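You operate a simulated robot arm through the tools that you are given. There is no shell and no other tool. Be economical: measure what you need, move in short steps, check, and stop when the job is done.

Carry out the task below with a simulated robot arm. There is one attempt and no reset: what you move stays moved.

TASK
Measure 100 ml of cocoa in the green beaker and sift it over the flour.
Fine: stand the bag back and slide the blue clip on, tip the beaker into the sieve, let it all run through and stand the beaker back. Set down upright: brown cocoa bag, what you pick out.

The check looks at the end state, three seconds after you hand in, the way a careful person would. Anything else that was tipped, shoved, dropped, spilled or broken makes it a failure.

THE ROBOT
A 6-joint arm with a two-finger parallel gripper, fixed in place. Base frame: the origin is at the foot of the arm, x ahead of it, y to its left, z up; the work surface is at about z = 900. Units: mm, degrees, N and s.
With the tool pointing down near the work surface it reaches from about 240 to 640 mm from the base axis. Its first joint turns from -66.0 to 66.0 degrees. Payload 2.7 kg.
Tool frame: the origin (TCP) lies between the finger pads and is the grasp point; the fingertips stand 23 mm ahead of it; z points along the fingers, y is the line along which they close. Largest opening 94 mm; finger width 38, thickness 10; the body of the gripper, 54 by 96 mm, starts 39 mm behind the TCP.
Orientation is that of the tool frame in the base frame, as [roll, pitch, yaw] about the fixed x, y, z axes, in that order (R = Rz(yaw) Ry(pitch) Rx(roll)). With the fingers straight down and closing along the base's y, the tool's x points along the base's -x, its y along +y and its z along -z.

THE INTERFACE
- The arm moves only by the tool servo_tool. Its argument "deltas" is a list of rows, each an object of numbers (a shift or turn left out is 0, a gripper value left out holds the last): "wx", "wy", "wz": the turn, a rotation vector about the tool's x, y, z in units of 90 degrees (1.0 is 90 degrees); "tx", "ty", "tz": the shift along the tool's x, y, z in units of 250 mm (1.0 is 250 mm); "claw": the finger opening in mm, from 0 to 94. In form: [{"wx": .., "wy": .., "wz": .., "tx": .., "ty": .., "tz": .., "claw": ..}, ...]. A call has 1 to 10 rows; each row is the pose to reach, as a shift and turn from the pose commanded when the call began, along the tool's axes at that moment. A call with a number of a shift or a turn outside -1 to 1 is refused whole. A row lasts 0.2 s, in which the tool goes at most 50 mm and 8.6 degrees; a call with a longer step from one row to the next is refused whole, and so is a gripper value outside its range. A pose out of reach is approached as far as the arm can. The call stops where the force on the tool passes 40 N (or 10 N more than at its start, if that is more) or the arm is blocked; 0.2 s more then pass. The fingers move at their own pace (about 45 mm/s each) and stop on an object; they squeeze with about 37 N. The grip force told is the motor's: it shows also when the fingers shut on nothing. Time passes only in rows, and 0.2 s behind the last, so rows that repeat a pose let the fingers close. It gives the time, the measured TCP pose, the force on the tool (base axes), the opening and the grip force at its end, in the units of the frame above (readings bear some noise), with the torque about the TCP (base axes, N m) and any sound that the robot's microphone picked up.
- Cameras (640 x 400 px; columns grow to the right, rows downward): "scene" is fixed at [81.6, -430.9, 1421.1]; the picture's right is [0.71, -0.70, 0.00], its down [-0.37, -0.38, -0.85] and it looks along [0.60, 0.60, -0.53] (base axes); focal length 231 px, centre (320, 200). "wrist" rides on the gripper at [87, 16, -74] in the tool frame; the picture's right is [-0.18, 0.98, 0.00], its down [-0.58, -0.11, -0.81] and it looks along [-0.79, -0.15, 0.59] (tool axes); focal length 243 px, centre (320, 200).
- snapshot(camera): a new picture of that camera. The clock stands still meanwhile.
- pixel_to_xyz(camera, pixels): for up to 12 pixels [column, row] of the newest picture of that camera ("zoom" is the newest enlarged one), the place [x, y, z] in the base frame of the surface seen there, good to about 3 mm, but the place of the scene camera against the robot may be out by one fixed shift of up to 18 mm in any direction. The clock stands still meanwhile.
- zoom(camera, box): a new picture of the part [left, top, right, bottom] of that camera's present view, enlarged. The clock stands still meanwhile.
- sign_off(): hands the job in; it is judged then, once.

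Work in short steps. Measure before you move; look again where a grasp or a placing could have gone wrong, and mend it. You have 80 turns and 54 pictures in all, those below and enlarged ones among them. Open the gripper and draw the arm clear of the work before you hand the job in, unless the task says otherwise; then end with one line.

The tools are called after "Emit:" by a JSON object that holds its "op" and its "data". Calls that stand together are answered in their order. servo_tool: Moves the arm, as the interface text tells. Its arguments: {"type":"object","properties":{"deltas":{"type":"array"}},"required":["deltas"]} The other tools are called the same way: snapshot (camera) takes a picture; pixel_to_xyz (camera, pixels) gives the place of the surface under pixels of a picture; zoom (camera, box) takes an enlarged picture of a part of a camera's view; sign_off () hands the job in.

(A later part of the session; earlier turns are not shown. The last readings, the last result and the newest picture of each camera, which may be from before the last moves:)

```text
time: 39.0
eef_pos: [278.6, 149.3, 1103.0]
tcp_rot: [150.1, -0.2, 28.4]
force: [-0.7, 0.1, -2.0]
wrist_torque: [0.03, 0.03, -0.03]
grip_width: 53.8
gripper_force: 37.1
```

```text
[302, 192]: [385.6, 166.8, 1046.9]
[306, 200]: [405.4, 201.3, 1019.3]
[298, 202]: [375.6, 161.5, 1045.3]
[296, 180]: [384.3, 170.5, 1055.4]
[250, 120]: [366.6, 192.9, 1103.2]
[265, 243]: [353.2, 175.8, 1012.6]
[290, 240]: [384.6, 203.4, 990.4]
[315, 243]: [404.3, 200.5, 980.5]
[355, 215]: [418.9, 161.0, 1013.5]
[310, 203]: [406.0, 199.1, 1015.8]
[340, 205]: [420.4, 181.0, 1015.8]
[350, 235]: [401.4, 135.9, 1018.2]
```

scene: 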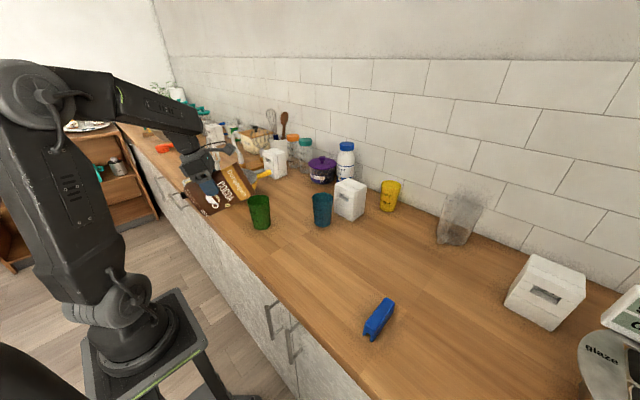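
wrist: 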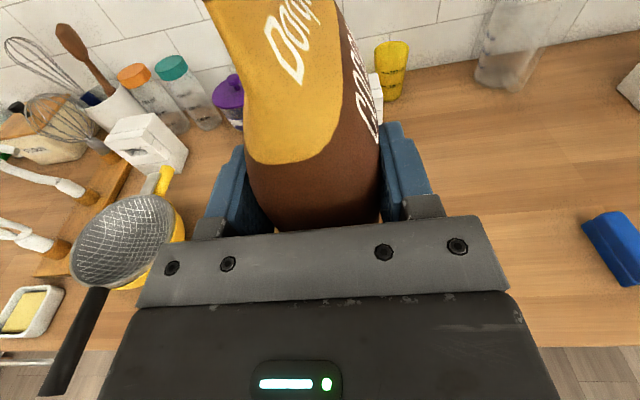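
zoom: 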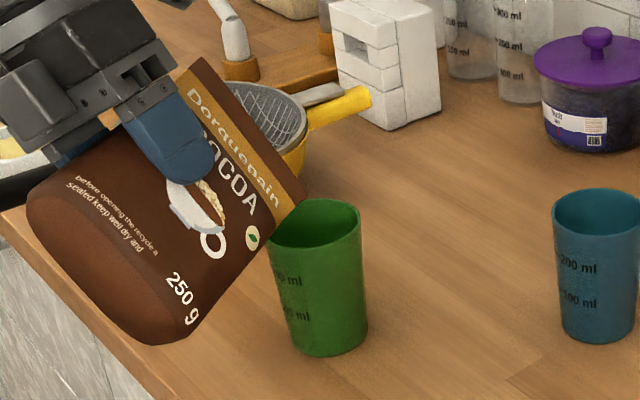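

Corner is 7 mm from the beaker's centre and ~30 mm above its rim. Roll on to −100 and nudge it centrally.

Emit:
{"op": "servo_tool", "data": {"deltas": [{"wz": -0.055, "tx": 0.012, "ty": 0.034}, {"wz": -0.111, "tx": 0.023, "ty": 0.068, "tz": -0.002}, {"wz": -0.111, "tx": 0.023, "ty": 0.068, "tz": -0.002}]}}

Emit:
{"op": "zoom", "data": {"camera": "scene", "box": [210, 150, 310, 240]}}

```text
time: 39.8
eef_pos: [291.0, 140.3, 1112.5]
tcp_rot: [150.5, 4.8, 37.1]
force: [0.3, -0.5, -1.1]
wrist_torque: [0.05, 0.02, 0.0]
grip_width: 53.9
gripper_force: 37.1
```

```text
4.44 times, centred on (260, 195) of scene
```

zoom: 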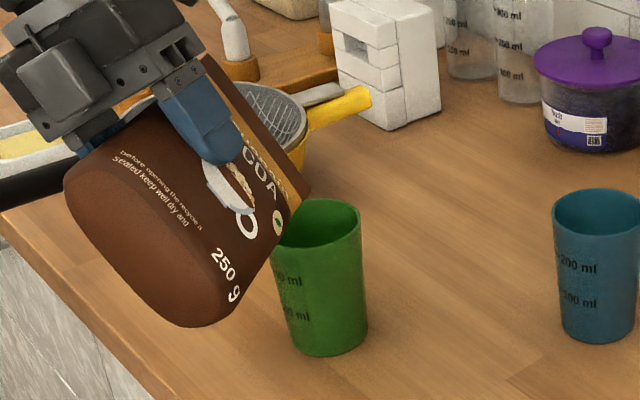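

No flow at ~95° tilt. Roll 10° more.

Emit:
{"op": "servo_tool", "data": {"deltas": [{"wz": -0.055, "tx": 0.004, "ty": 0.029, "tz": 0.01}, {"wz": -0.111, "tx": 0.008, "ty": 0.058, "tz": 0.021}]}}

Emit:
{"op": "zoom", "data": {"camera": "scene", "box": [210, 150, 310, 240]}}

```text
time: 40.4
eef_pos: [301.5, 129.4, 1114.8]
tcp_rot: [151.6, 9.6, 45.9]
force: [0.2, -0.3, -2.5]
wrist_torque: [0.06, -0.01, 0.01]
grip_width: 54.0
gripper_force: 37.4
```

```text
4.44 times, centred on (260, 195) of scene
```

zoom: 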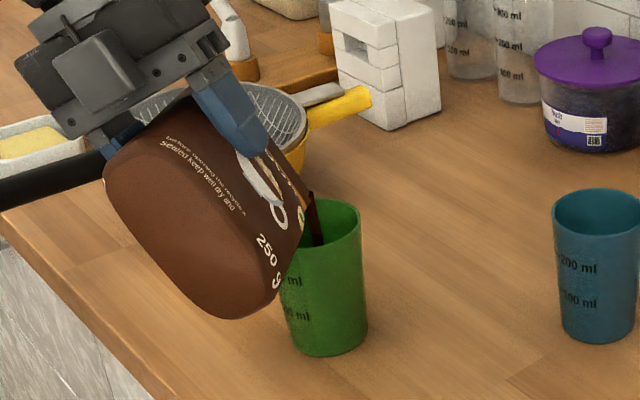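

Cocoa is flowing: a brown stream at zoom (315,220) going inside the beaker. Check the wrist view for the level.

Emit:
{"op": "snapshot", "data": {"camera": "wrist"}}

```text
21 pictures are left
```

wrist: 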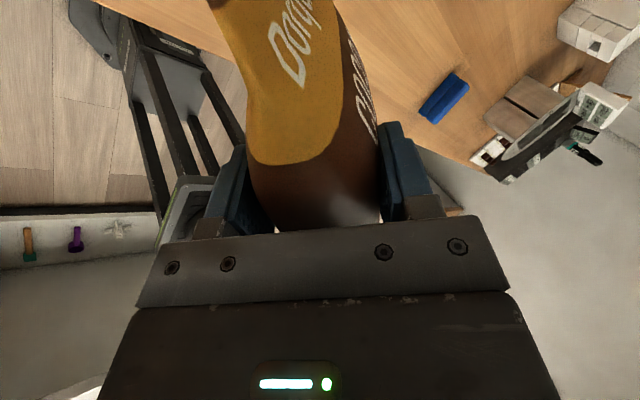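

Wrist camera can't see it. I'll hold for a short moment and look at the beaker with tight zoom.

Emit:
{"op": "servo_tool", "data": {"deltas": [{"wz": 0}]}}

Emit:
{"op": "zoom", "data": {"camera": "scene", "box": [242, 185, 282, 235]}}

```text
time: 40.8
eef_pos: [302.7, 130.1, 1114.8]
tcp_rot: [151.6, 9.7, 45.9]
force: [-0.4, -0.2, -2.5]
wrist_torque: [0.02, -0.02, -0.01]
grip_width: 53.4
gripper_force: 37.3
```

```text
8.00 times, centred on (262, 210) of scene
```

zoom: 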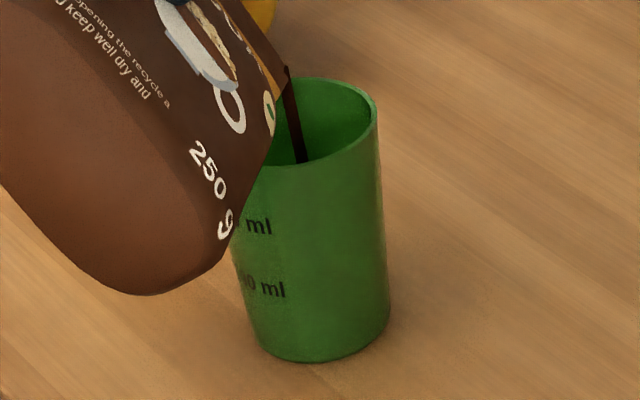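

Stream is thin and lands inside. Let it run another second and look again.

Emit:
{"op": "servo_tool", "data": {"deltas": [{"wz": 0}, {"wz": 0}, {"wz": 0}, {"wz": 0}]}}

Emit:
{"op": "zoom", "data": {"camera": "scene", "box": [242, 185, 282, 235]}}

```text
time: 41.8
eef_pos: [302.5, 129.6, 1115.5]
tcp_rot: [151.6, 9.7, 45.9]
force: [-0.6, 0.3, -1.3]
wrist_torque: [0.0, -0.02, 0.0]
grip_width: 54.0
gripper_force: 36.8
```

```text
8.00 times, centred on (262, 210) of scene
```

zoom: 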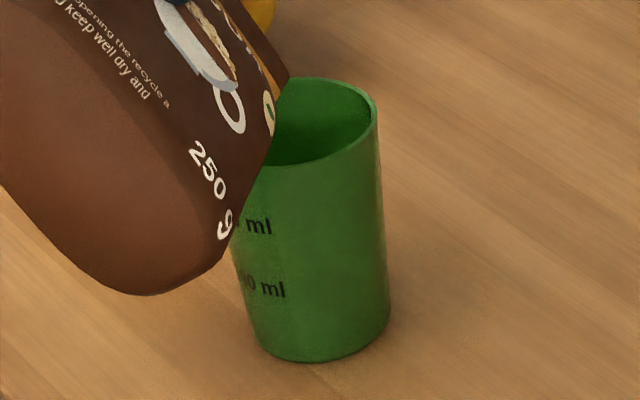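

The stream stopped by itself at this tilt. I'll read the heights of the 100/200 ml marks on the beaker wall.

Emit:
{"op": "pixel_to_xyz", "data": {"camera": "zoom", "pixels": [[265, 290], [258, 226], [300, 290], [300, 226], [300, 355], [310, 170], [310, 155], [340, 140], [330, 85], [300, 150]]}}

```text
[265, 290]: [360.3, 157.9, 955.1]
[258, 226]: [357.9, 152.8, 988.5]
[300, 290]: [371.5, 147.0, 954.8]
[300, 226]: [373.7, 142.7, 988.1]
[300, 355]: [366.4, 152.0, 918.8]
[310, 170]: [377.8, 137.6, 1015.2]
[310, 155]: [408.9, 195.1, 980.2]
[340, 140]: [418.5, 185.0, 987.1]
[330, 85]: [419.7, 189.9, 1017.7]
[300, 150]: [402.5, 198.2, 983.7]
```

Marks lie at z≈942 (100 ml) and ≈975 (200 ml). I need to see the level from above: I'll roll the bag back up and carry it to where the wrist camera looks into the beaker.

Emit:
{"op": "servo_tool", "data": {"deltas": [{"wz": 0.089, "tx": 0.0275, "ty": -0.028, "tz": -0.035}, {"wz": 0.178, "tx": 0.055, "ty": -0.056, "tz": -0.065}, {"wz": 0.267, "tx": 0.0825, "ty": -0.084, "tz": -0.095}, {"wz": 0.356, "tx": 0.11, "ty": -0.112, "tz": -0.12}, {"wz": 0.444, "tx": 0.1375, "ty": -0.14, "tz": -0.14}, {"wz": 0.533, "tx": 0.165, "ty": -0.168, "tz": -0.16}, {"wz": 0.622, "tx": 0.1925, "ty": -0.195, "tz": -0.18}, {"wz": 0.711, "tx": 0.22, "ty": -0.223, "tz": -0.2}, {"wz": 0.8, "tx": 0.2475, "ty": -0.251, "tz": -0.215}, {"wz": 0.889, "tx": 0.275, "ty": -0.279, "tz": -0.229}]}}

```text
time: 44.0
eef_pos: [288.9, 241.7, 1120.5]
tcp_rot: [164.3, -25.7, -28.3]
force: [0.4, 0.1, -1.8]
wrist_torque: [0.05, -0.01, 0.01]
grip_width: 53.9
gripper_force: 37.1
```

Now carry it across to (511,257,1150), unrolled, and take the wrist picture looking down at the beaker on the right.

Emit:
{"op": "servo_tool", "data": {"deltas": [{"wz": 0.05, "tx": 0.105, "ty": -0.073, "tz": 0.0}, {"wz": 0.1, "tx": 0.21, "ty": -0.146, "tz": 0.01}, {"wz": 0.15, "tx": 0.315, "ty": -0.219, "tz": 0.03}, {"wz": 0.2, "tx": 0.42, "ty": -0.292, "tz": 0.04}, {"wz": 0.25, "tx": 0.525, "ty": -0.365, "tz": 0.06}, {"wz": 0.3, "tx": 0.63, "ty": -0.437, "tz": 0.07}, {"wz": 0.333, "tx": 0.734, "ty": -0.509, "tz": 0.082}, {"wz": 0.333, "tx": 0.734, "ty": -0.509, "tz": 0.082}]}}

Emit:
{"op": "snapshot", "data": {"camera": "wrist"}}

```text
time: 45.8
eef_pos: [507.6, 257.1, 1151.0]
tcp_rot: [-179.8, -29.9, -61.8]
force: [0.1, 0.0, -2.2]
wrist_torque: [0.02, 0.04, -0.01]
grip_width: 53.9
gripper_force: 37.7
```

```text
18 pictures are left
```

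wrist: 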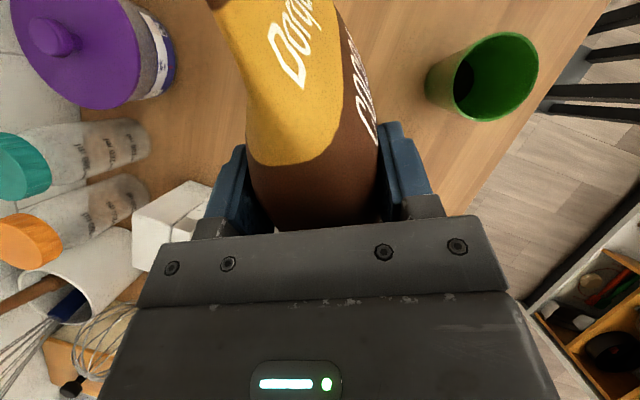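

The beaker at (490,75) shows some dark cocoa at its bottom (475,80). I measure its surface height.

Emit:
{"op": "pixel_to_xyz", "data": {"camera": "wrist", "pixels": [[465, 82], [470, 90], [472, 75], [466, 72], [480, 85], [462, 88], [500, 80], [520, 60], [490, 38], [536, 75], [480, 119], [455, 60]]}}

Emit:
{"op": "zoom", "data": {"camera": "wrist", "box": [410, 20, 560, 130]}}

```text
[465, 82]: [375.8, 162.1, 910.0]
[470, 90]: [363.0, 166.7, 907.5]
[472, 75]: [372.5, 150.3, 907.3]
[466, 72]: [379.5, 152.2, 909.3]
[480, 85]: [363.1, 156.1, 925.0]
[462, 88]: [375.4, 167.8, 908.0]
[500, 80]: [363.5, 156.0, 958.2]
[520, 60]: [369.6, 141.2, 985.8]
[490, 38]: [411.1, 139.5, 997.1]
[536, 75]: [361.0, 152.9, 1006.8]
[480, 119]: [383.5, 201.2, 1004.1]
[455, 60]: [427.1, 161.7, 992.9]
```

```text
3.64 times, centred on (485, 75) of wrist
```

zoom: 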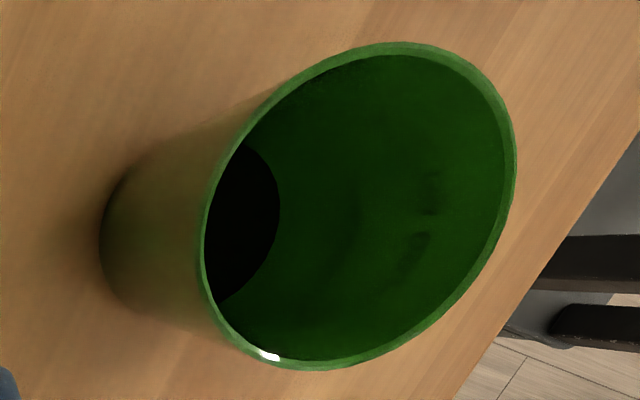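

Surface is at z≈908, i.e. only ~10 ml, so the flow is slow and controllable. Go back over the beaker with the roll at −75°.

Emit:
{"op": "servo_tool", "data": {"deltas": [{"wz": -0.083, "tx": -0.02, "ty": 0.099, "tz": 0.006}, {"wz": -0.167, "tx": -0.04, "ty": 0.198, "tz": 0.012}, {"wz": -0.25, "tx": -0.06, "ty": 0.297, "tz": 0.018}, {"wz": -0.333, "tx": -0.08, "ty": 0.396, "tz": 0.024}, {"wz": -0.417, "tx": -0.1, "ty": 0.495, "tz": 0.03}, {"wz": -0.5, "tx": -0.12, "ty": 0.595, "tz": 0.036}, {"wz": -0.583, "tx": -0.143, "ty": 0.694, "tz": 0.042}, {"wz": -0.667, "tx": -0.164, "ty": 0.793, "tz": 0.049}, {"wz": -0.75, "tx": -0.185, "ty": 0.892, "tz": 0.055}, {"wz": -0.833, "tx": -0.206, "ty": 0.991, "tz": 0.061}]}}

Emit:
{"op": "servo_tool", "data": {"deltas": [{"wz": -0.07, "tx": 0.004, "ty": 0.037, "tz": 0.01}, {"wz": -0.139, "tx": 0.009, "ty": 0.075, "tz": 0.02}, {"wz": -0.208, "tx": 0.021, "ty": 0.112, "tz": 0.03}, {"wz": -0.278, "tx": 0.037, "ty": 0.147, "tz": 0.041}, {"wz": -0.347, "tx": 0.058, "ty": 0.18, "tz": 0.051}, {"wz": -0.417, "tx": 0.082, "ty": 0.21, "tz": 0.061}]}}

Emit:
{"op": "zoom", "data": {"camera": "scene", "box": [230, 175, 290, 235]}}

```text
time: 48.0
eef_pos: [271.6, 168.9, 1111.2]
tcp_rot: [151.0, -7.6, 15.2]
force: [-0.1, 0.6, -1.2]
wrist_torque: [0.03, 0.03, -0.03]
grip_width: 53.6
gripper_force: 36.8
```

```text
time: 49.4
eef_pos: [306.8, 123.6, 1125.2]
tcp_rot: [151.9, 10.8, 48.2]
force: [0.2, 0.0, -2.1]
wrist_torque: [0.04, 0.0, 0.01]
grip_width: 53.8
gripper_force: 36.9
```

```text
6.67 times, centred on (260, 205) of scene
```

zoom: 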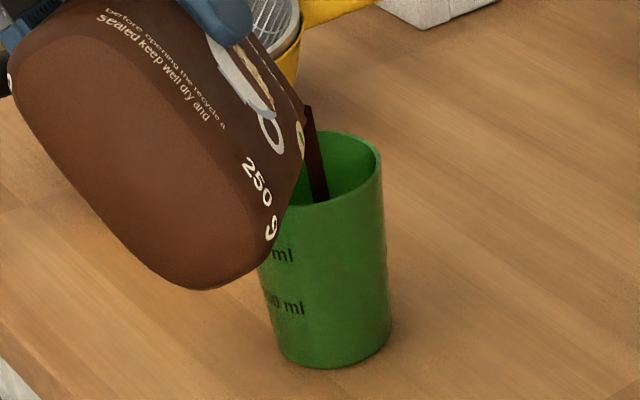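

A stronger stream at ~101° tilt, landing inside. Hold one second and check.

Emit:
{"op": "servo_tool", "data": {"deltas": [{"wz": 0}, {"wz": 0}, {"wz": 0}, {"wz": 0}]}}

Emit:
{"op": "zoom", "data": {"camera": "scene", "box": [230, 175, 290, 235]}}

```text
time: 50.4
eef_pos: [306.3, 123.2, 1125.7]
tcp_rot: [152.0, 10.8, 48.1]
force: [-0.2, 0.4, -2.3]
wrist_torque: [0.02, 0.01, 0.02]
grip_width: 53.8
gripper_force: 37.5
```

```text
6.67 times, centred on (260, 205) of scene
```

zoom: 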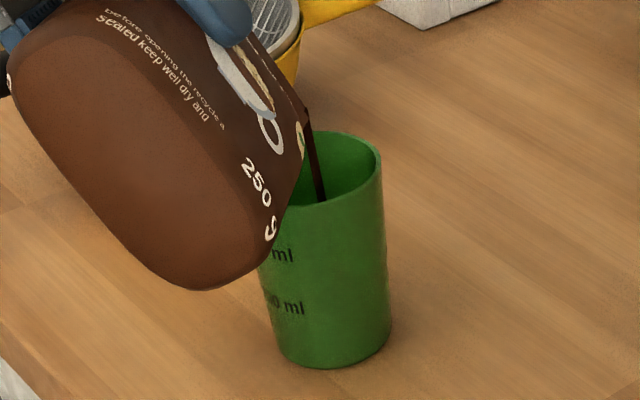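

Still trickling but decaying towards a stop. I'll let it finish, then roll back and go to the viewing pose again.

Emit:
{"op": "servo_tool", "data": {"deltas": [{"wz": 0}, {"wz": 0}, {"wz": 0}, {"wz": 0}, {"wz": 0.094, "tx": 0.021, "ty": -0.045, "tz": -0.03}, {"wz": 0.189, "tx": 0.041, "ty": -0.09, "tz": -0.06}, {"wz": 0.283, "tx": 0.062, "ty": -0.135, "tz": -0.08}, {"wz": 0.378, "tx": 0.083, "ty": -0.18, "tz": -0.1}, {"wz": 0.472, "tx": 0.103, "ty": -0.225, "tz": -0.115}, {"wz": 0.567, "tx": 0.124, "ty": -0.27, "tz": -0.125}]}}

Emit:
{"op": "servo_tool", "data": {"deltas": [{"wz": 0.076, "tx": 0.107, "ty": -0.024}, {"wz": 0.152, "tx": 0.214, "ty": -0.048}, {"wz": 0.228, "tx": 0.322, "ty": -0.072}, {"wz": 0.304, "tx": 0.429, "ty": -0.096}, {"wz": 0.379, "tx": 0.536, "ty": -0.12, "tz": -0.005}, {"wz": 0.455, "tx": 0.643, "ty": -0.144, "tz": -0.01}, {"wz": 0.531, "tx": 0.751, "ty": -0.168, "tz": -0.01}, {"wz": 0.607, "tx": 0.858, "ty": -0.192, "tz": -0.01}, {"wz": 0.683, "tx": 0.965, "ty": -0.216, "tz": -0.01}]}}

Emit:
{"op": "snapshot", "data": {"camera": "wrist"}}

Emit:
{"op": "pixel_to_xyz", "data": {"camera": "wrist", "pixels": [[465, 82], [470, 90], [472, 75], [475, 85], [480, 85], [485, 80], [460, 75], [490, 70], [475, 65], [470, 80]]}}

```text
time: 52.6
eef_pos: [270.8, 196.6, 1116.1]
tcp_rot: [153.4, -14.0, 2.9]
force: [-0.7, 0.3, -2.1]
wrist_torque: [0.02, 0.01, -0.01]
grip_width: 53.9
gripper_force: 36.9
```

```text
time: 54.6
eef_pos: [507.8, 256.2, 1152.4]
tcp_rot: [-179.8, -29.8, -62.0]
force: [0.7, 0.7, -2.0]
wrist_torque: [0.05, 0.0, 0.02]
grip_width: 53.9
gripper_force: 36.6
```

```text
14 pictures are left
```

wrist: 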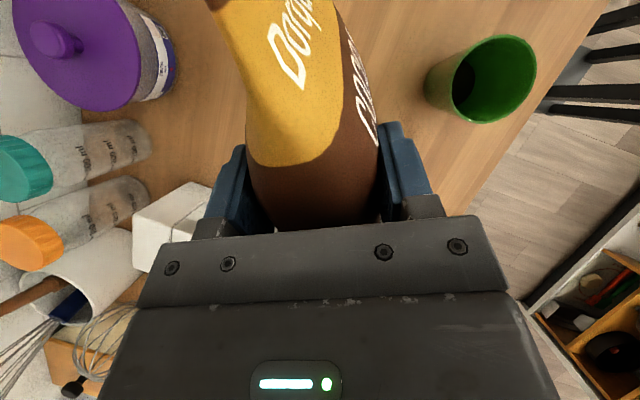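

```text
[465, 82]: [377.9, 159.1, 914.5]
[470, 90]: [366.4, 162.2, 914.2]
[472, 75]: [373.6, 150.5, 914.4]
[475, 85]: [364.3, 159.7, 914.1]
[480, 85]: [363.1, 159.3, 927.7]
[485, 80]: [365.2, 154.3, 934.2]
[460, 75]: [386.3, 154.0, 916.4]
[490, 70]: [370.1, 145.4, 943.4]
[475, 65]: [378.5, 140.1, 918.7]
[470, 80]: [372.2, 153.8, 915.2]
```

Level is now z≈914.5 (~27 ml); about 16 ml came per extra degree. Go back and tilt to ~104.5° (roll −120).

Emit:
{"op": "servo_tool", "data": {"deltas": [{"wz": -0.083, "tx": -0.02, "ty": 0.099, "tz": 0.006}, {"wz": -0.167, "tx": -0.04, "ty": 0.198, "tz": 0.012}, {"wz": -0.25, "tx": -0.06, "ty": 0.297, "tz": 0.018}, {"wz": -0.333, "tx": -0.08, "ty": 0.396, "tz": 0.024}, {"wz": -0.417, "tx": -0.1, "ty": 0.495, "tz": 0.03}, {"wz": -0.5, "tx": -0.12, "ty": 0.595, "tz": 0.036}, {"wz": -0.583, "tx": -0.143, "ty": 0.694, "tz": 0.042}, {"wz": -0.667, "tx": -0.164, "ty": 0.793, "tz": 0.049}, {"wz": -0.75, "tx": -0.185, "ty": 0.892, "tz": 0.055}, {"wz": -0.833, "tx": -0.206, "ty": 0.991, "tz": 0.061}]}}

Emit:
{"op": "servo_tool", "data": {"deltas": [{"wz": -0.07, "tx": 0.004, "ty": 0.037, "tz": 0.01}, {"wz": -0.139, "tx": 0.009, "ty": 0.075, "tz": 0.02}, {"wz": -0.208, "tx": 0.021, "ty": 0.112, "tz": 0.03}, {"wz": -0.278, "tx": 0.037, "ty": 0.147, "tz": 0.041}, {"wz": -0.347, "tx": 0.058, "ty": 0.18, "tz": 0.051}, {"wz": -0.417, "tx": 0.082, "ty": 0.21, "tz": 0.061}, {"wz": -0.5, "tx": 0.118, "ty": 0.241, "tz": 0.075}]}}

Emit:
{"op": "zoom", "data": {"camera": "scene", "box": [230, 175, 290, 235]}}

```text
time: 56.8
eef_pos: [270.2, 171.1, 1113.3]
tcp_rot: [151.1, -7.6, 15.5]
force: [0.4, -0.3, -1.8]
wrist_torque: [0.07, -0.02, -0.03]
grip_width: 53.6
gripper_force: 37.5
```

```text
time: 58.4
eef_pos: [313.8, 118.5, 1129.4]
tcp_rot: [153.4, 14.3, 55.1]
force: [0.5, -1.3, -2.8]
wrist_torque: [0.05, 0.02, 0.03]
grip_width: 53.9
gripper_force: 36.9
```

```text
6.67 times, centred on (260, 205) of scene
```

zoom: 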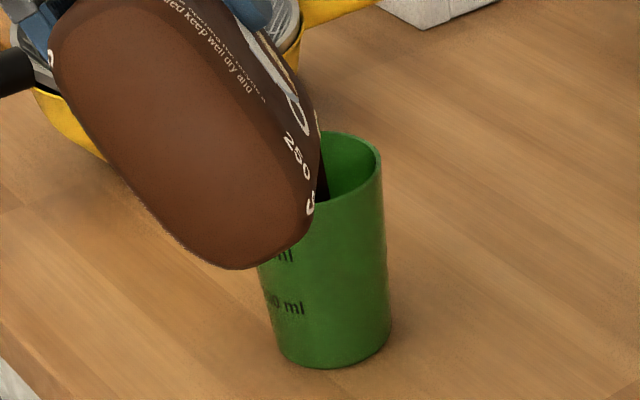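

Strong stream into the beaker. Hold about 1.4 s, then roll back and view the level.

Emit:
{"op": "servo_tool", "data": {"deltas": [{"wz": 0}, {"wz": 0}, {"wz": 0}]}}

Emit:
{"op": "servo_tool", "data": {"deltas": [{"wz": 0}, {"wz": 0}, {"wz": 0}, {"wz": 0.093, "tx": 0.023, "ty": -0.041, "tz": -0.03}, {"wz": 0.186, "tx": 0.046, "ty": -0.083, "tz": -0.06}, {"wz": 0.279, "tx": 0.069, "ty": -0.124, "tz": -0.08}, {"wz": 0.371, "tx": 0.091, "ty": -0.166, "tz": -0.095}, {"wz": 0.464, "tx": 0.114, "ty": -0.207, "tz": -0.11}, {"wz": 0.557, "tx": 0.137, "ty": -0.249, "tz": -0.12}, {"wz": 0.65, "tx": 0.16, "ty": -0.29, "tz": -0.127}]}}

Emit:
{"op": "servo_tool", "data": {"deltas": [{"wz": 0.076, "tx": 0.107, "ty": -0.024}, {"wz": 0.152, "tx": 0.214, "ty": -0.048}, {"wz": 0.228, "tx": 0.322, "ty": -0.072}, {"wz": 0.304, "tx": 0.429, "ty": -0.096}, {"wz": 0.379, "tx": 0.536, "ty": -0.12, "tz": -0.005}, {"wz": 0.455, "tx": 0.643, "ty": -0.144, "tz": -0.01}, {"wz": 0.531, "tx": 0.751, "ty": -0.168, "tz": -0.01}, {"wz": 0.607, "tx": 0.858, "ty": -0.192, "tz": -0.01}, {"wz": 0.683, "tx": 0.965, "ty": -0.216, "tz": -0.01}]}}

Emit:
{"op": "snapshot", "data": {"camera": "wrist"}}

Emit:
{"op": "pixel_to_xyz", "data": {"camera": "wrist", "pixels": [[465, 82], [470, 90], [475, 75], [475, 85], [485, 85], [490, 80], [470, 70], [490, 70], [480, 65], [480, 80], [495, 85], [480, 95]]}}

```text
time: 59.2
eef_pos: [314.9, 120.4, 1130.1]
tcp_rot: [153.5, 14.2, 54.9]
force: [0.4, 0.0, -2.1]
wrist_torque: [0.05, 0.05, -0.04]
grip_width: 53.8
gripper_force: 36.9
```

```text
time: 61.4
eef_pos: [271.9, 195.8, 1115.8]
tcp_rot: [153.4, -14.0, 2.9]
force: [0.3, 1.1, -1.3]
wrist_torque: [0.01, -0.02, -0.02]
grip_width: 53.7
gripper_force: 37.2
```

```text
time: 63.4
eef_pos: [509.0, 259.0, 1152.5]
tcp_rot: [-179.9, -29.9, -61.9]
force: [0.3, -0.2, -1.0]
wrist_torque: [0.03, 0.03, -0.01]
grip_width: 53.8
gripper_force: 37.2
```

```text
12 pictures are left
```

wrist: 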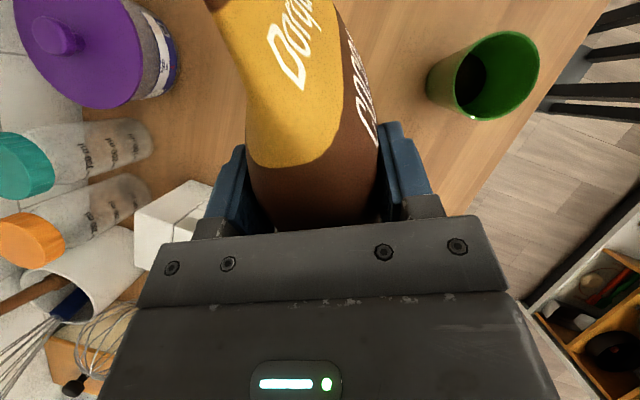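

```text
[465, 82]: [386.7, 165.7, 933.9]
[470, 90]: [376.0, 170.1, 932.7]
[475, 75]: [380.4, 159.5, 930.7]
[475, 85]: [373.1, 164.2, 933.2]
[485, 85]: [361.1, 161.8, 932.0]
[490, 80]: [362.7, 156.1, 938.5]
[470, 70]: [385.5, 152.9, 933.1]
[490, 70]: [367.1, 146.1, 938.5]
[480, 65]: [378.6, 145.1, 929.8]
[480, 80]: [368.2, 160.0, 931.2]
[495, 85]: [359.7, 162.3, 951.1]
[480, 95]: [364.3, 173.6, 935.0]
```

Level ≈932.5; the mark is ≈942. I'll zoom to compare against the 100 ml mark through the wall.

Emit:
{"op": "zoom", "data": {"camera": "wrist", "box": [415, 20, 555, 130]}}

```text
3.64 times, centred on (485, 75) of wrist
```

zoom: 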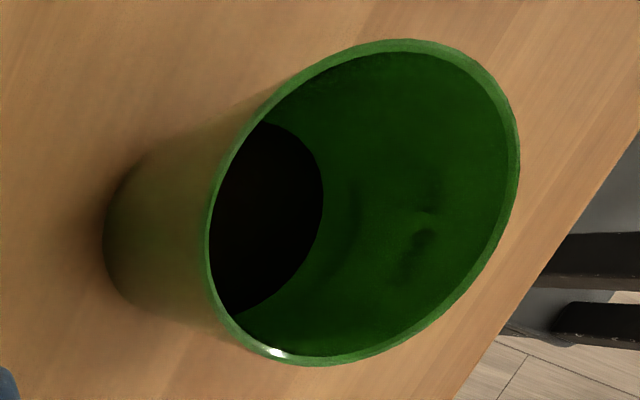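

About 72 ml; 28 ml to go, which I expect at ~105.6° tilt. Repeat with roll −123, hold ~2 s, roll back and view.

Emit:
{"op": "servo_tool", "data": {"deltas": [{"wz": -0.083, "tx": -0.02, "ty": 0.099, "tz": 0.006}, {"wz": -0.167, "tx": -0.04, "ty": 0.198, "tz": 0.012}, {"wz": -0.25, "tx": -0.06, "ty": 0.297, "tz": 0.018}, {"wz": -0.333, "tx": -0.08, "ty": 0.396, "tz": 0.024}, {"wz": -0.417, "tx": -0.1, "ty": 0.495, "tz": 0.03}, {"wz": -0.5, "tx": -0.12, "ty": 0.595, "tz": 0.036}, {"wz": -0.583, "tx": -0.143, "ty": 0.694, "tz": 0.042}, {"wz": -0.667, "tx": -0.164, "ty": 0.793, "tz": 0.049}, {"wz": -0.75, "tx": -0.185, "ty": 0.892, "tz": 0.055}, {"wz": -0.833, "tx": -0.206, "ty": 0.991, "tz": 0.061}]}}

Emit:
{"op": "servo_tool", "data": {"deltas": [{"wz": -0.07, "tx": 0.004, "ty": 0.037, "tz": 0.01}, {"wz": -0.139, "tx": 0.009, "ty": 0.075, "tz": 0.02}, {"wz": -0.208, "tx": 0.021, "ty": 0.112, "tz": 0.03}, {"wz": -0.278, "tx": 0.037, "ty": 0.147, "tz": 0.041}, {"wz": -0.347, "tx": 0.058, "ty": 0.18, "tz": 0.051}, {"wz": -0.417, "tx": 0.082, "ty": 0.21, "tz": 0.061}, {"wz": -0.475, "tx": 0.108, "ty": 0.232, "tz": 0.072}, {"wz": -0.533, "tx": 0.132, "ty": 0.251, "tz": 0.082}, {"wz": -0.533, "tx": 0.132, "ty": 0.251, "tz": 0.082}, {"wz": -0.533, "tx": 0.132, "ty": 0.251, "tz": 0.082}]}}

Emit:
{"op": "servo_tool", "data": {"deltas": [{"wz": 0}, {"wz": 0}, {"wz": 0}, {"wz": 0}, {"wz": 0}]}}

Emit:
{"op": "servo_tool", "data": {"deltas": [{"wz": 0}, {"wz": 0.085, "tx": 0.022, "ty": -0.037, "tz": -0.025}, {"wz": 0.171, "tx": 0.044, "ty": -0.074, "tz": -0.05}, {"wz": 0.256, "tx": 0.065, "ty": -0.111, "tz": -0.075}, {"wz": 0.342, "tx": 0.087, "ty": -0.149, "tz": -0.09}, {"wz": 0.427, "tx": 0.109, "ty": -0.186, "tz": -0.105}, {"wz": 0.512, "tx": 0.131, "ty": -0.223, "tz": -0.115}, {"wz": 0.598, "tx": 0.152, "ty": -0.26, "tz": -0.125}, {"wz": 0.683, "tx": 0.174, "ty": -0.297, "tz": -0.134}]}}

Emit:
{"op": "servo_tool", "data": {"deltas": [{"wz": 0.076, "tx": 0.107, "ty": -0.024}, {"wz": 0.152, "tx": 0.214, "ty": -0.048}, {"wz": 0.228, "tx": 0.322, "ty": -0.072}, {"wz": 0.304, "tx": 0.429, "ty": -0.096}, {"wz": 0.379, "tx": 0.536, "ty": -0.12, "tz": -0.005}, {"wz": 0.455, "tx": 0.643, "ty": -0.144, "tz": -0.01}, {"wz": 0.531, "tx": 0.751, "ty": -0.168, "tz": -0.01}, {"wz": 0.607, "tx": 0.858, "ty": -0.192, "tz": -0.01}, {"wz": 0.683, "tx": 0.965, "ty": -0.216, "tz": -0.01}]}}

Emit:
{"op": "zoom", "data": {"camera": "wrist", "box": [415, 20, 555, 130]}}

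Emit:
{"op": "pixel_to_xyz", "data": {"camera": "zoom", "pixels": [[250, 180], [270, 200], [290, 170], [300, 200], [270, 240], [310, 180], [280, 150], [290, 220], [320, 200], [330, 190], [250, 260], [230, 240]]}}

```text
time: 65.6
eef_pos: [270.7, 173.3, 1113.2]
tcp_rot: [151.1, -7.5, 15.5]
force: [-0.7, 0.2, -1.7]
wrist_torque: [0.03, -0.02, 0.0]
grip_width: 53.7
gripper_force: 36.9
```

```text
time: 67.8
eef_pos: [319.5, 118.8, 1129.7]
tcp_rot: [154.2, 15.6, 57.7]
force: [0.2, 0.2, -1.4]
wrist_torque: [0.01, -0.01, 0.02]
grip_width: 54.0
gripper_force: 36.5
```

```text
time: 69.0
eef_pos: [320.1, 119.4, 1129.2]
tcp_rot: [154.2, 15.5, 57.7]
force: [0.0, 0.3, -1.5]
wrist_torque: [0.05, 0.0, 0.01]
grip_width: 54.0
gripper_force: 36.8
```

```text
time: 71.0
eef_pos: [274.5, 198.0, 1117.2]
tcp_rot: [153.3, -14.0, 2.8]
force: [-0.2, 0.5, -1.2]
wrist_torque: [0.03, -0.03, 0.0]
grip_width: 53.9
gripper_force: 36.8
```

```text
time: 73.0
eef_pos: [508.3, 260.1, 1153.2]
tcp_rot: [-179.9, -29.9, -61.9]
force: [-0.2, -0.4, -1.1]
wrist_torque: [0.04, -0.01, -0.05]
grip_width: 53.8
gripper_force: 37.0
```

```text
3.64 times, centred on (485, 75) of wrist
```

zoom: 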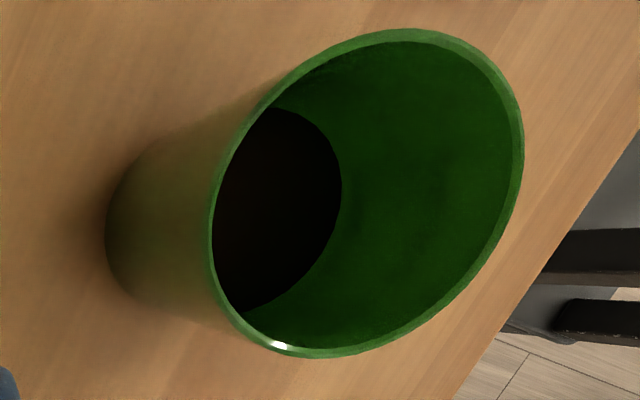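

```text
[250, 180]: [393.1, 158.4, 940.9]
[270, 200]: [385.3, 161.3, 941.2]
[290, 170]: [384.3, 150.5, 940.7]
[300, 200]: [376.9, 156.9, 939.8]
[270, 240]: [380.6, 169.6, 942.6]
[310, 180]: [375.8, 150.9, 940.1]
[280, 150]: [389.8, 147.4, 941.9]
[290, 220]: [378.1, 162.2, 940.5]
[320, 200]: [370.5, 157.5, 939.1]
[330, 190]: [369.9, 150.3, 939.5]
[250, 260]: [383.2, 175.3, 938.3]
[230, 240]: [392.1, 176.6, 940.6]
```

Level ≈941 against the mark at ≈942 – that is 100 ml within measuring error. Now I bring the bag upright while moving right (staying in a safe wrist posture).

Emit:
{"op": "servo_tool", "data": {"deltas": [{"wy": 0.062, "tx": 0.034, "ty": 0.052, "tz": 0.003}, {"wy": 0.123, "tx": 0.069, "ty": 0.104, "tz": 0.006}, {"wy": 0.185, "tx": 0.103, "ty": 0.156, "tz": 0.008}, {"wy": 0.247, "tx": 0.138, "ty": 0.208, "tz": 0.011}, {"wy": 0.309, "tx": 0.172, "ty": 0.26, "tz": 0.014}, {"wy": 0.37, "tx": 0.206, "ty": 0.312, "tz": 0.017}, {"wy": 0.432, "tx": 0.241, "ty": 0.364, "tz": 0.02}, {"wy": 0.494, "tx": 0.275, "ty": 0.416, "tz": 0.022}, {"wy": 0.555, "tx": 0.31, "ty": 0.468, "tz": 0.025}, {"wy": 0.617, "tx": 0.344, "ty": 0.52, "tz": 0.028}]}}

```text
time: 75.2
eef_pos: [431.9, 129.6, 1189.4]
tcp_rot: [-177.4, -85.5, -64.2]
force: [0.1, 0.7, -1.1]
wrist_torque: [0.04, 0.02, 0.0]
grip_width: 53.9
gripper_force: 37.0
```

Upright without trouble. Next turn the hand to face +x while carrying the bag over its home place.

Emit:
{"op": "servo_tool", "data": {"deltas": [{"wx": 0.069, "wz": -0.005, "tx": -0.016, "ty": 0.06, "tz": 0.1}, {"wx": 0.137, "wz": -0.011, "tx": -0.033, "ty": 0.12, "tz": 0.199}, {"wx": 0.206, "wz": -0.016, "tx": -0.049, "ty": 0.18, "tz": 0.299}, {"wx": 0.275, "wz": -0.022, "tx": -0.065, "ty": 0.24, "tz": 0.398}, {"wx": 0.343, "wz": -0.027, "tx": -0.082, "ty": 0.3, "tz": 0.498}, {"wx": 0.412, "wz": -0.032, "tx": -0.098, "ty": 0.36, "tz": 0.598}, {"wx": 0.481, "wz": -0.038, "tx": -0.114, "ty": 0.42, "tz": 0.697}, {"wx": 0.55, "wz": -0.043, "tx": -0.13, "ty": 0.48, "tz": 0.797}, {"wx": 0.618, "wz": -0.049, "tx": -0.147, "ty": 0.54, "tz": 0.896}, {"wx": 0.687, "wz": -0.054, "tx": -0.163, "ty": 0.6, "tz": 0.996}]}}

```text
time: 77.4
eef_pos: [425.7, -47.4, 1141.8]
tcp_rot: [162.1, -84.9, 14.6]
force: [1.0, -0.6, -1.7]
wrist_torque: [0.0, 0.05, -0.01]
grip_width: 53.9
gripper_force: 37.4
out of reach, approached as far as the arm can: row 9, 10
```

A joint limit again when the hand points left of the arm's azimuth; the bag may as well stand rotated by −26°. I go to just above its home with that yaw.

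Emit:
{"op": "servo_tool", "data": {"deltas": [{"wx": -0.05, "wz": 0.004, "tx": -0.0, "ty": 0.02, "tz": -0.007}, {"wx": -0.1, "wz": 0.008, "tx": -0.04, "ty": 0.09, "tz": -0.013}, {"wx": -0.15, "wz": 0.012, "tx": -0.11, "ty": 0.17, "tz": -0.02}, {"wx": -0.2, "wz": 0.017, "tx": -0.18, "ty": 0.25, "tz": -0.027}, {"wx": -0.251, "wz": 0.021, "tx": -0.25, "ty": 0.33, "tz": -0.033}, {"wx": -0.251, "wz": 0.021, "tx": -0.332, "ty": 0.401, "tz": -0.04}, {"wx": -0.251, "wz": 0.021, "tx": -0.332, "ty": 0.401, "tz": -0.04}]}}

Emit:
{"op": "zoom", "data": {"camera": "scene", "box": [220, 160, 460, 340]}}

```text
time: 79.0
eef_pos: [400.8, -150.0, 1063.1]
tcp_rot: [160.6, -85.5, -6.7]
force: [0.3, 0.1, -1.0]
wrist_torque: [0.03, -0.02, 0.01]
grip_width: 53.7
gripper_force: 37.1
```

```text
2.22 times, centred on (340, 250) of scene
```

zoom: 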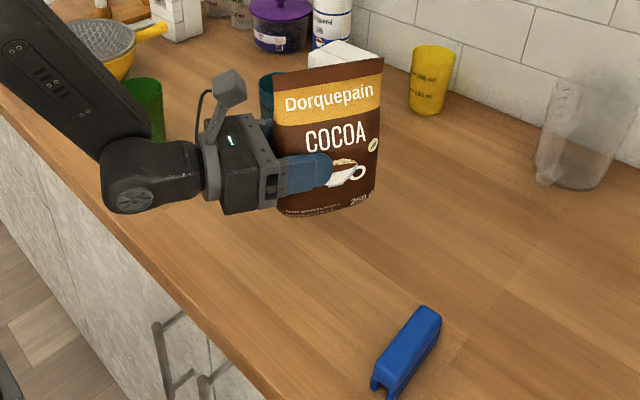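

Bag is upright with the label to the front. I correct the slight side lean and lower it to the pick-up height (z≈971).

Emit:
{"op": "servo_tool", "data": {"deltas": [{"wz": 0.017, "tx": -0.1, "ty": -0.016, "tz": 0.008}, {"wz": 0.017, "tx": -0.2, "ty": -0.016, "tz": 0.016}, {"wz": 0.017, "tx": -0.3, "ty": -0.016, "tz": 0.025}, {"wz": 0.017, "tx": -0.34, "ty": -0.016, "tz": 0.028}, {"wz": 0.017, "tx": -0.356, "ty": -0.016, "tz": 0.03}, {"wz": 0.017, "tx": -0.366, "ty": -0.016, "tz": 0.03}, {"wz": 0.017, "tx": -0.366, "ty": -0.016, "tz": 0.03}]}}

```text
time: 80.6
eef_pos: [420.1, -137.5, 997.5]
tcp_rot: [165.1, -85.2, -11.7]
force: [0.4, -0.7, -2.2]
wrist_torque: [0.0, 0.04, 0.03]
grip_width: 53.9
gripper_force: 36.9
out of reach, approached as far as the arm can: row 2, 3, 4, 5, 6, 7
```

The posture limits me again lower down, so I must return to the original wrist posture before setting down. First rise along the arm's plane with the hand pointing exactly radially.

Emit:
{"op": "servo_tool", "data": {"deltas": [{"tx": 0.13, "tz": -0.019, "wx": 0.016, "wz": 0.001}, {"tx": 0.27, "tz": -0.038, "wx": 0.031, "wz": 0.002}, {"tx": 0.4, "tz": -0.057, "wx": 0.047, "wz": 0.003}, {"tx": 0.54, "tz": -0.076, "wx": 0.063, "wz": 0.004}, {"tx": 0.67, "tz": -0.095, "wx": 0.078, "wz": 0.005}, {"tx": 0.803, "tz": -0.114, "ty": 0.006, "wx": 0.094, "wz": 0.006}, {"tx": 0.803, "tz": -0.114, "ty": 0.006, "wx": 0.094, "wz": 0.006}]}}

```text
time: 82.2
eef_pos: [406.9, -130.9, 1199.5]
tcp_rot: [-164.2, -85.7, -33.5]
force: [0.0, -0.6, -3.2]
wrist_torque: [0.02, 0.07, 0.0]
grip_width: 54.0
gripper_force: 37.0
```

Hand is radial within 0.2°. Now tilt the bag forward to ~55° in this plane to bring the wrist back to its normal side (well below the pouring angle).

Emit:
{"op": "servo_tool", "data": {"deltas": [{"wy": -0.095, "tx": 0.04}, {"wy": -0.19, "tx": 0.08}, {"wy": -0.285, "tx": 0.12}, {"wy": -0.38, "tx": 0.16}, {"wy": -0.475, "tx": 0.2}, {"wy": -0.567, "tx": 0.24}, {"wy": -0.567, "tx": 0.24}]}}

```text
time: 83.8
eef_pos: [386.1, -203.2, 1252.3]
tcp_rot: [-178.5, -34.9, -18.1]
force: [-0.7, 0.6, -2.1]
wrist_torque: [0.0, 0.04, -0.01]
grip_width: 53.8
gripper_force: 36.8
out of reach, approached as far as the arm can: row 2, 3, 4, 5, 6, 7
```

That now looks like the original posture (only the hand-roll limit pushed it aside). I yaw to face +x and move to near the pose where I first pitched up.

Emit:
{"op": "servo_tool", "data": {"deltas": [{"wx": 0.023, "wz": -0.033, "tx": -0.018, "ty": -0.045, "tz": -0.06}, {"wx": 0.046, "wz": -0.066, "tx": -0.037, "ty": -0.09, "tz": -0.12}, {"wx": 0.069, "wz": -0.099, "tx": -0.055, "ty": -0.136, "tz": -0.18}, {"wx": 0.092, "wz": -0.132, "tx": -0.074, "ty": -0.181, "tz": -0.24}, {"wx": 0.115, "wz": -0.165, "tx": -0.092, "ty": -0.226, "tz": -0.3}, {"wx": 0.115, "wz": -0.165, "tx": -0.092, "ty": -0.226, "tz": -0.3}]}}

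```text
time: 85.2
eef_pos: [343.3, -132.2, 1300.4]
tcp_rot: [-178.6, -35.2, -0.3]
force: [-0.5, -0.9, -1.0]
wrist_torque: [0.01, -0.01, 0.02]
grip_width: 53.7
gripper_force: 36.7
```

No limits flagged. Pitch the bag upright here, as at the start.

Emit:
{"op": "servo_tool", "data": {"deltas": [{"wy": 0.08}, {"wy": 0.16}, {"wy": 0.24}, {"wy": 0.32}, {"wy": 0.4}, {"wy": 0.48}, {"wy": 0.56}, {"wy": 0.56}]}}

```text
time: 87.0
eef_pos: [340.9, -131.4, 1301.6]
tcp_rot: [-165.4, -85.6, -14.3]
force: [0.3, -0.3, -1.4]
wrist_torque: [0.01, 0.05, -0.04]
grip_width: 53.8
gripper_force: 37.2
```

Upright with only 1° lean. Move to above its home at (414,-157,1146), correcting the lean.

Emit:
{"op": "servo_tool", "data": {"deltas": [{"wz": -0.012, "tx": -0.12, "ty": 0.02, "tz": 0.068}, {"wz": -0.012, "tx": -0.24, "ty": 0.04, "tz": 0.135}, {"wz": -0.012, "tx": -0.36, "ty": 0.06, "tz": 0.203}, {"wz": -0.012, "tx": -0.48, "ty": 0.08, "tz": 0.27}, {"wz": -0.012, "tx": -0.598, "ty": 0.104, "tz": 0.338}, {"wz": -0.012, "tx": -0.598, "ty": 0.104, "tz": 0.338}]}}

```text
time: 88.4
eef_pos: [416.5, -153.3, 1142.7]
tcp_rot: [-179.1, -85.6, -0.3]
force: [-0.6, 0.5, -1.6]
wrist_torque: [0.01, 0.04, -0.03]
grip_width: 53.9
gripper_force: 37.5
```

Aligned like at pick-up. Lower to the counter.

Emit:
{"op": "servo_tool", "data": {"deltas": [{"tx": -0.15, "ty": 0.01}, {"tx": -0.3, "ty": 0.017, "tz": -0.004}, {"tx": -0.45, "ty": 0.017, "tz": -0.006}, {"tx": -0.58, "ty": 0.017, "tz": -0.009}, {"tx": -0.64, "ty": 0.017, "tz": -0.009}, {"tx": -0.67, "ty": 0.017, "tz": -0.009}, {"tx": -0.688, "ty": 0.017, "tz": -0.009}, {"tx": -0.688, "ty": 0.017, "tz": -0.009}]}}

```text
time: 90.2
eef_pos: [400.1, -158.3, 973.6]
tcp_rot: [-179.8, -85.7, 0.3]
force: [-0.5, -0.4, 2.4]
wrist_torque: [-0.11, -0.23, -0.1]
grip_width: 53.9
gripper_force: 37.3
```

Contact felt (+2.4 N). Open fully and back out.

Emit:
{"op": "servo_tool", "data": {"deltas": [{"claw": 70}, {"claw": 94}, {"claw": 94}, {"claw": 94}, {"claw": 94, "tz": -0.08}, {"claw": 94, "tz": -0.18}, {"claw": 94, "tz": -0.28}, {"claw": 94, "tz": -0.31}, {"claw": 94, "tz": -0.31, "tx": 0.15}, {"claw": 94, "tz": -0.31, "tx": 0.3}]}}

Emit:
{"op": "snapshot", "data": {"camera": "scene"}}

```text
time: 92.4
eef_pos: [329.1, -158.1, 1054.2]
tcp_rot: [-178.6, -85.5, -0.9]
force: [0.2, 0.1, -0.1]
wrist_torque: [0.02, 0.04, 0.03]
grip_width: 93.8
gripper_force: 0.0
```

```text
8 pictures are left
```

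scene: 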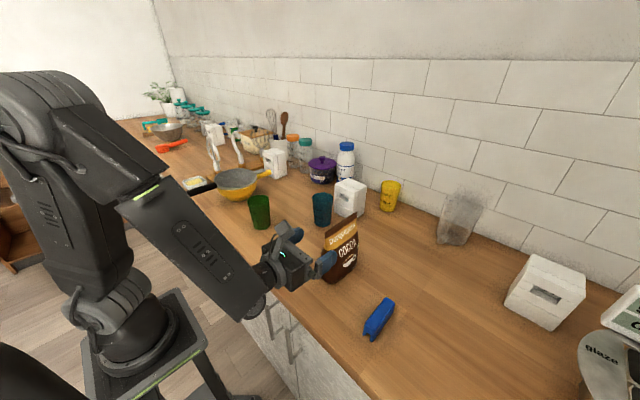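

The bag stands in place, everything else looks untouched. Next, rise and move over the clip, pitching the hand down.

Emit:
{"op": "servo_tool", "data": {"deltas": [{"tx": 0.12, "wy": -0.09}, {"tx": 0.24, "wy": -0.18}, {"tx": 0.36, "wy": -0.275, "ty": 0.03}, {"tx": 0.4, "wy": -0.37, "ty": 0.12, "tz": 0.03}, {"tx": 0.4, "wy": -0.465, "ty": 0.22, "tz": 0.06}, {"tx": 0.4, "wy": -0.56, "ty": 0.32, "tz": 0.09}, {"tx": 0.4, "wy": -0.655, "ty": 0.42, "tz": 0.12}, {"tx": 0.4, "wy": -0.75, "ty": 0.5, "tz": 0.15}, {"tx": 0.4, "wy": -0.845, "ty": 0.58, "tz": 0.17}, {"tx": 0.4, "wy": -0.94, "ty": 0.636, "tz": 0.17}]}}

Emit:
{"op": "snapshot", "data": {"camera": "wrist"}}

```text
time: 94.6
eef_pos: [379.7, -317.2, 1152.3]
tcp_rot: [180.0, -0.9, 0.5]
force: [1.1, 0.1, -0.4]
wrist_torque: [0.0, 0.02, -0.03]
grip_width: 94.0
gripper_force: 0.0
```

```text
7 pictures are left
```

wrist: 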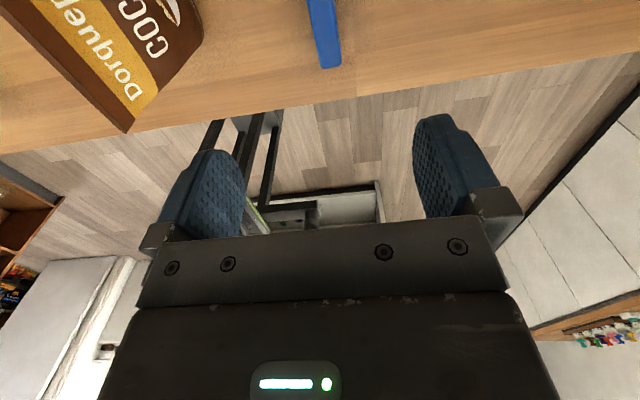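

Bag's top edge shows from (128,130) up-left, and the clip's near end at (325,40). Measure both.

Emit:
{"op": "pixel_to_xyz", "data": {"camera": "wrist", "pixels": [[127, 128], [110, 112], [80, 83], [50, 55], [20, 27], [312, 40], [335, 40], [325, 10], [310, 5], [332, 5], [328, 62]]}}

```text
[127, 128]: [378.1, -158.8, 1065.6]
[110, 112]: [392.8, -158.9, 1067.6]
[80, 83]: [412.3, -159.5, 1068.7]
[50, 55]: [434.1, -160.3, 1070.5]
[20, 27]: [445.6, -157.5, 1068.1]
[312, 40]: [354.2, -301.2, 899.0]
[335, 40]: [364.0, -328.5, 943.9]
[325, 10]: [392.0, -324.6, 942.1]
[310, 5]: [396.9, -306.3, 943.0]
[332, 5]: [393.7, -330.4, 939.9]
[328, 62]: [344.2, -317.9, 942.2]
```

Clip centre (379,-317.5), bag edge y≈-159, z≈1067. Descend to z≈942 and close on the clip body.

Emit:
{"op": "servo_tool", "data": {"deltas": [{"tz": 0.18}, {"tz": 0.36}, {"tz": 0.54, "tx": -0.01}, {"tz": 0.72, "tx": -0.01}, {"tz": 0.8, "tx": -0.015}, {"tz": 0.838, "tx": -0.015}, {"tz": 0.838, "tx": -0.015}]}}

Emit:
{"op": "servo_tool", "data": {"deltas": [{"claw": 70}, {"claw": 40}, {"claw": 15}, {"claw": 15}, {"claw": 15}, {"claw": 15}, {"claw": 15}]}}

```text
time: 96.2
eef_pos: [380.5, -315.9, 940.9]
tcp_rot: [-179.8, -1.0, 0.5]
force: [0.9, -0.9, -0.1]
wrist_torque: [-0.03, 0.03, 0.01]
grip_width: 93.9
gripper_force: 0.0
```

```text
time: 97.8
eef_pos: [380.4, -315.2, 942.0]
tcp_rot: [-179.9, -1.1, 0.5]
force: [0.1, 0.5, 1.5]
wrist_torque: [-0.02, 0.02, -0.01]
grip_width: 25.2
gripper_force: 37.4
```

Clip held (25 mm). Lift and carry it above the bag's top edge.

Emit:
{"op": "servo_tool", "data": {"deltas": [{"tz": -0.06}, {"tz": -0.24}, {"tz": -0.42}, {"tz": -0.6}, {"tz": -0.8}, {"tz": -0.82, "tx": 0.06, "ty": -0.15}, {"tz": -0.82, "tx": 0.12, "ty": -0.32}, {"tz": -0.82, "tx": 0.17, "ty": -0.48}, {"tz": -0.82, "tx": 0.203, "ty": -0.624}, {"tz": -0.82, "tx": 0.203, "ty": -0.624}]}}

Emit:
{"op": "zoom", "data": {"camera": "scene", "box": [270, 150, 430, 290]}}

```text
time: 100.0
eef_pos: [426.4, -160.6, 1146.3]
tcp_rot: [-179.9, -0.9, 0.6]
force: [-0.7, -0.1, -0.1]
wrist_torque: [0.01, -0.02, 0.01]
grip_width: 25.1
gripper_force: 37.4
```

```text
2.86 times, centred on (350, 220) of scene
```

zoom: 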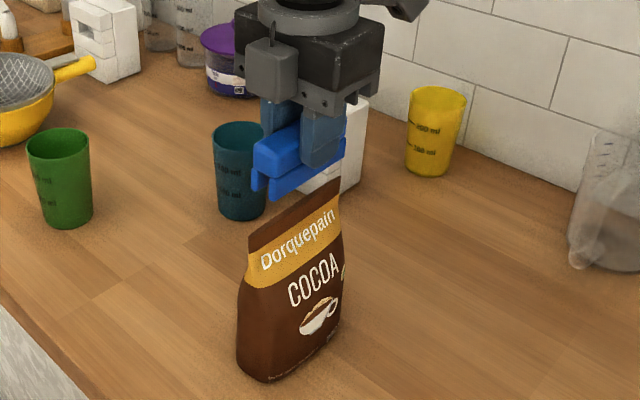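

The clip hangs over the bag's top. I check slot and edge alignment in the same picture.

Emit:
{"op": "pixel_to_xyz", "data": {"camera": "zoom", "pixels": [[251, 237], [270, 226], [295, 211], [320, 196], [337, 184], [275, 192], [258, 186], [276, 185], [300, 180], [320, 170], [270, 170], [258, 175]]}}

Emit:
{"op": "zoom", "data": {"camera": "scene", "box": [325, 190, 365, 220]}}

```text
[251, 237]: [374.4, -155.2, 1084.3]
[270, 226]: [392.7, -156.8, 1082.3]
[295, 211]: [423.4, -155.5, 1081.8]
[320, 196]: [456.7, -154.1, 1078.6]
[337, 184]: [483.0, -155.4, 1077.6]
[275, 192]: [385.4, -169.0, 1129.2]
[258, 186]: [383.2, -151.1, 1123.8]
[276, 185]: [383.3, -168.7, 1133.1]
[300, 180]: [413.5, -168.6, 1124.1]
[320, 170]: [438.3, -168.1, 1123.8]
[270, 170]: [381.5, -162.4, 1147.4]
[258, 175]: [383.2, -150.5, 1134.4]
```

```text
13.33 times, centred on (345, 205) of scene
```

zoom: 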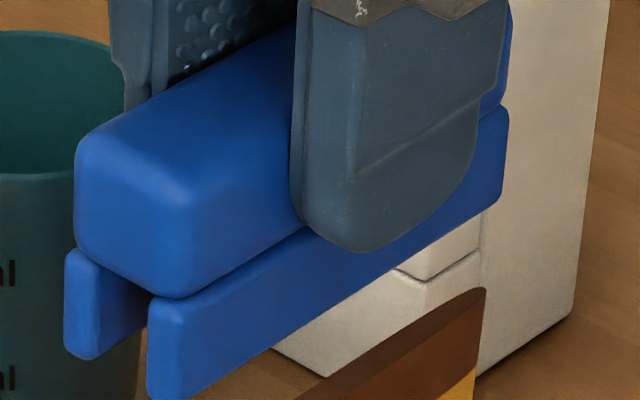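

Slot centre (y≈-155.5 in scene) matches the bag edge (y≈-155.4). Slide it down slowly by 52 mm, watching the force.

Emit:
{"op": "servo_tool", "data": {"deltas": [{"tz": 0.06}, {"tz": 0.12}, {"tz": 0.15}, {"tz": 0.17}, {"tz": 0.19}, {"tz": 0.205}, {"tz": 0.21}]}}

```text
time: 101.6
eef_pos: [426.2, -161.1, 1094.1]
tcp_rot: [-179.8, -0.8, 0.5]
force: [1.2, 0.1, -0.1]
wrist_torque: [0.0, 0.05, 0.02]
grip_width: 25.2
gripper_force: 36.9
```

No resistance yet. Continue in small steps until it seats.

Emit:
{"op": "servo_tool", "data": {"deltas": [{"tz": 0.008}, {"tz": 0.016}, {"tz": 0.024}, {"tz": 0.028}]}}

Emit:
{"op": "zoom", "data": {"camera": "scene", "box": [320, 190, 380, 240]}}

```text
time: 102.6
eef_pos: [427.5, -159.8, 1087.8]
tcp_rot: [-179.9, -1.0, 0.5]
force: [-0.1, 0.5, 0.1]
wrist_torque: [0.02, -0.01, -0.02]
grip_width: 25.3
gripper_force: 37.3
```

```text
8.00 times, centred on (350, 215) of scene
```

zoom: 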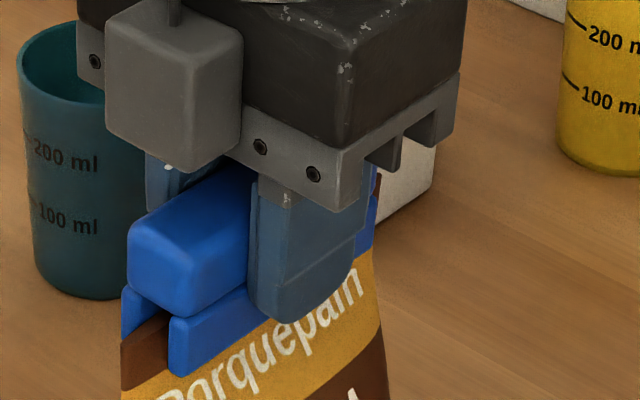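

The bag edge sits fully up in the slot between the legs. Release and rise.

Emit:
{"op": "servo_tool", "data": {"deltas": [{"claw": 40}, {"claw": 60}, {"claw": 80}, {"claw": 80}, {"claw": 80, "tz": -0.1}, {"claw": 80, "tz": -0.25}, {"claw": 80, "tz": -0.4}, {"claw": 80, "tz": -0.55}]}}

Emit:
{"op": "snapshot", "data": {"camera": "scene"}}

```text
time: 104.4
eef_pos: [424.6, -162.5, 1224.1]
tcp_rot: [-179.9, -0.8, 0.4]
force: [1.0, -0.2, 0.0]
wrist_torque: [-0.01, 0.01, 0.01]
grip_width: 80.1
gripper_force: 0.1
```

```text
3 pictures are left
```

scene: 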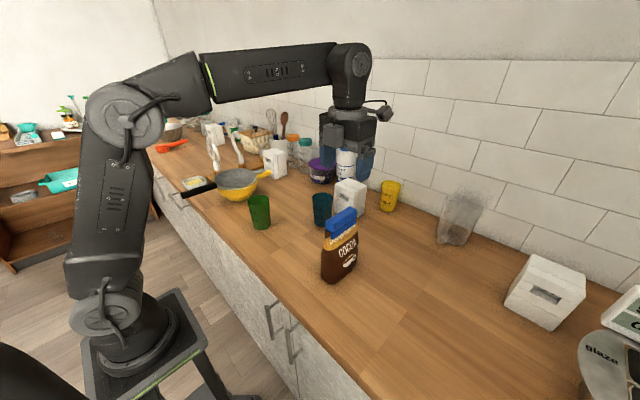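

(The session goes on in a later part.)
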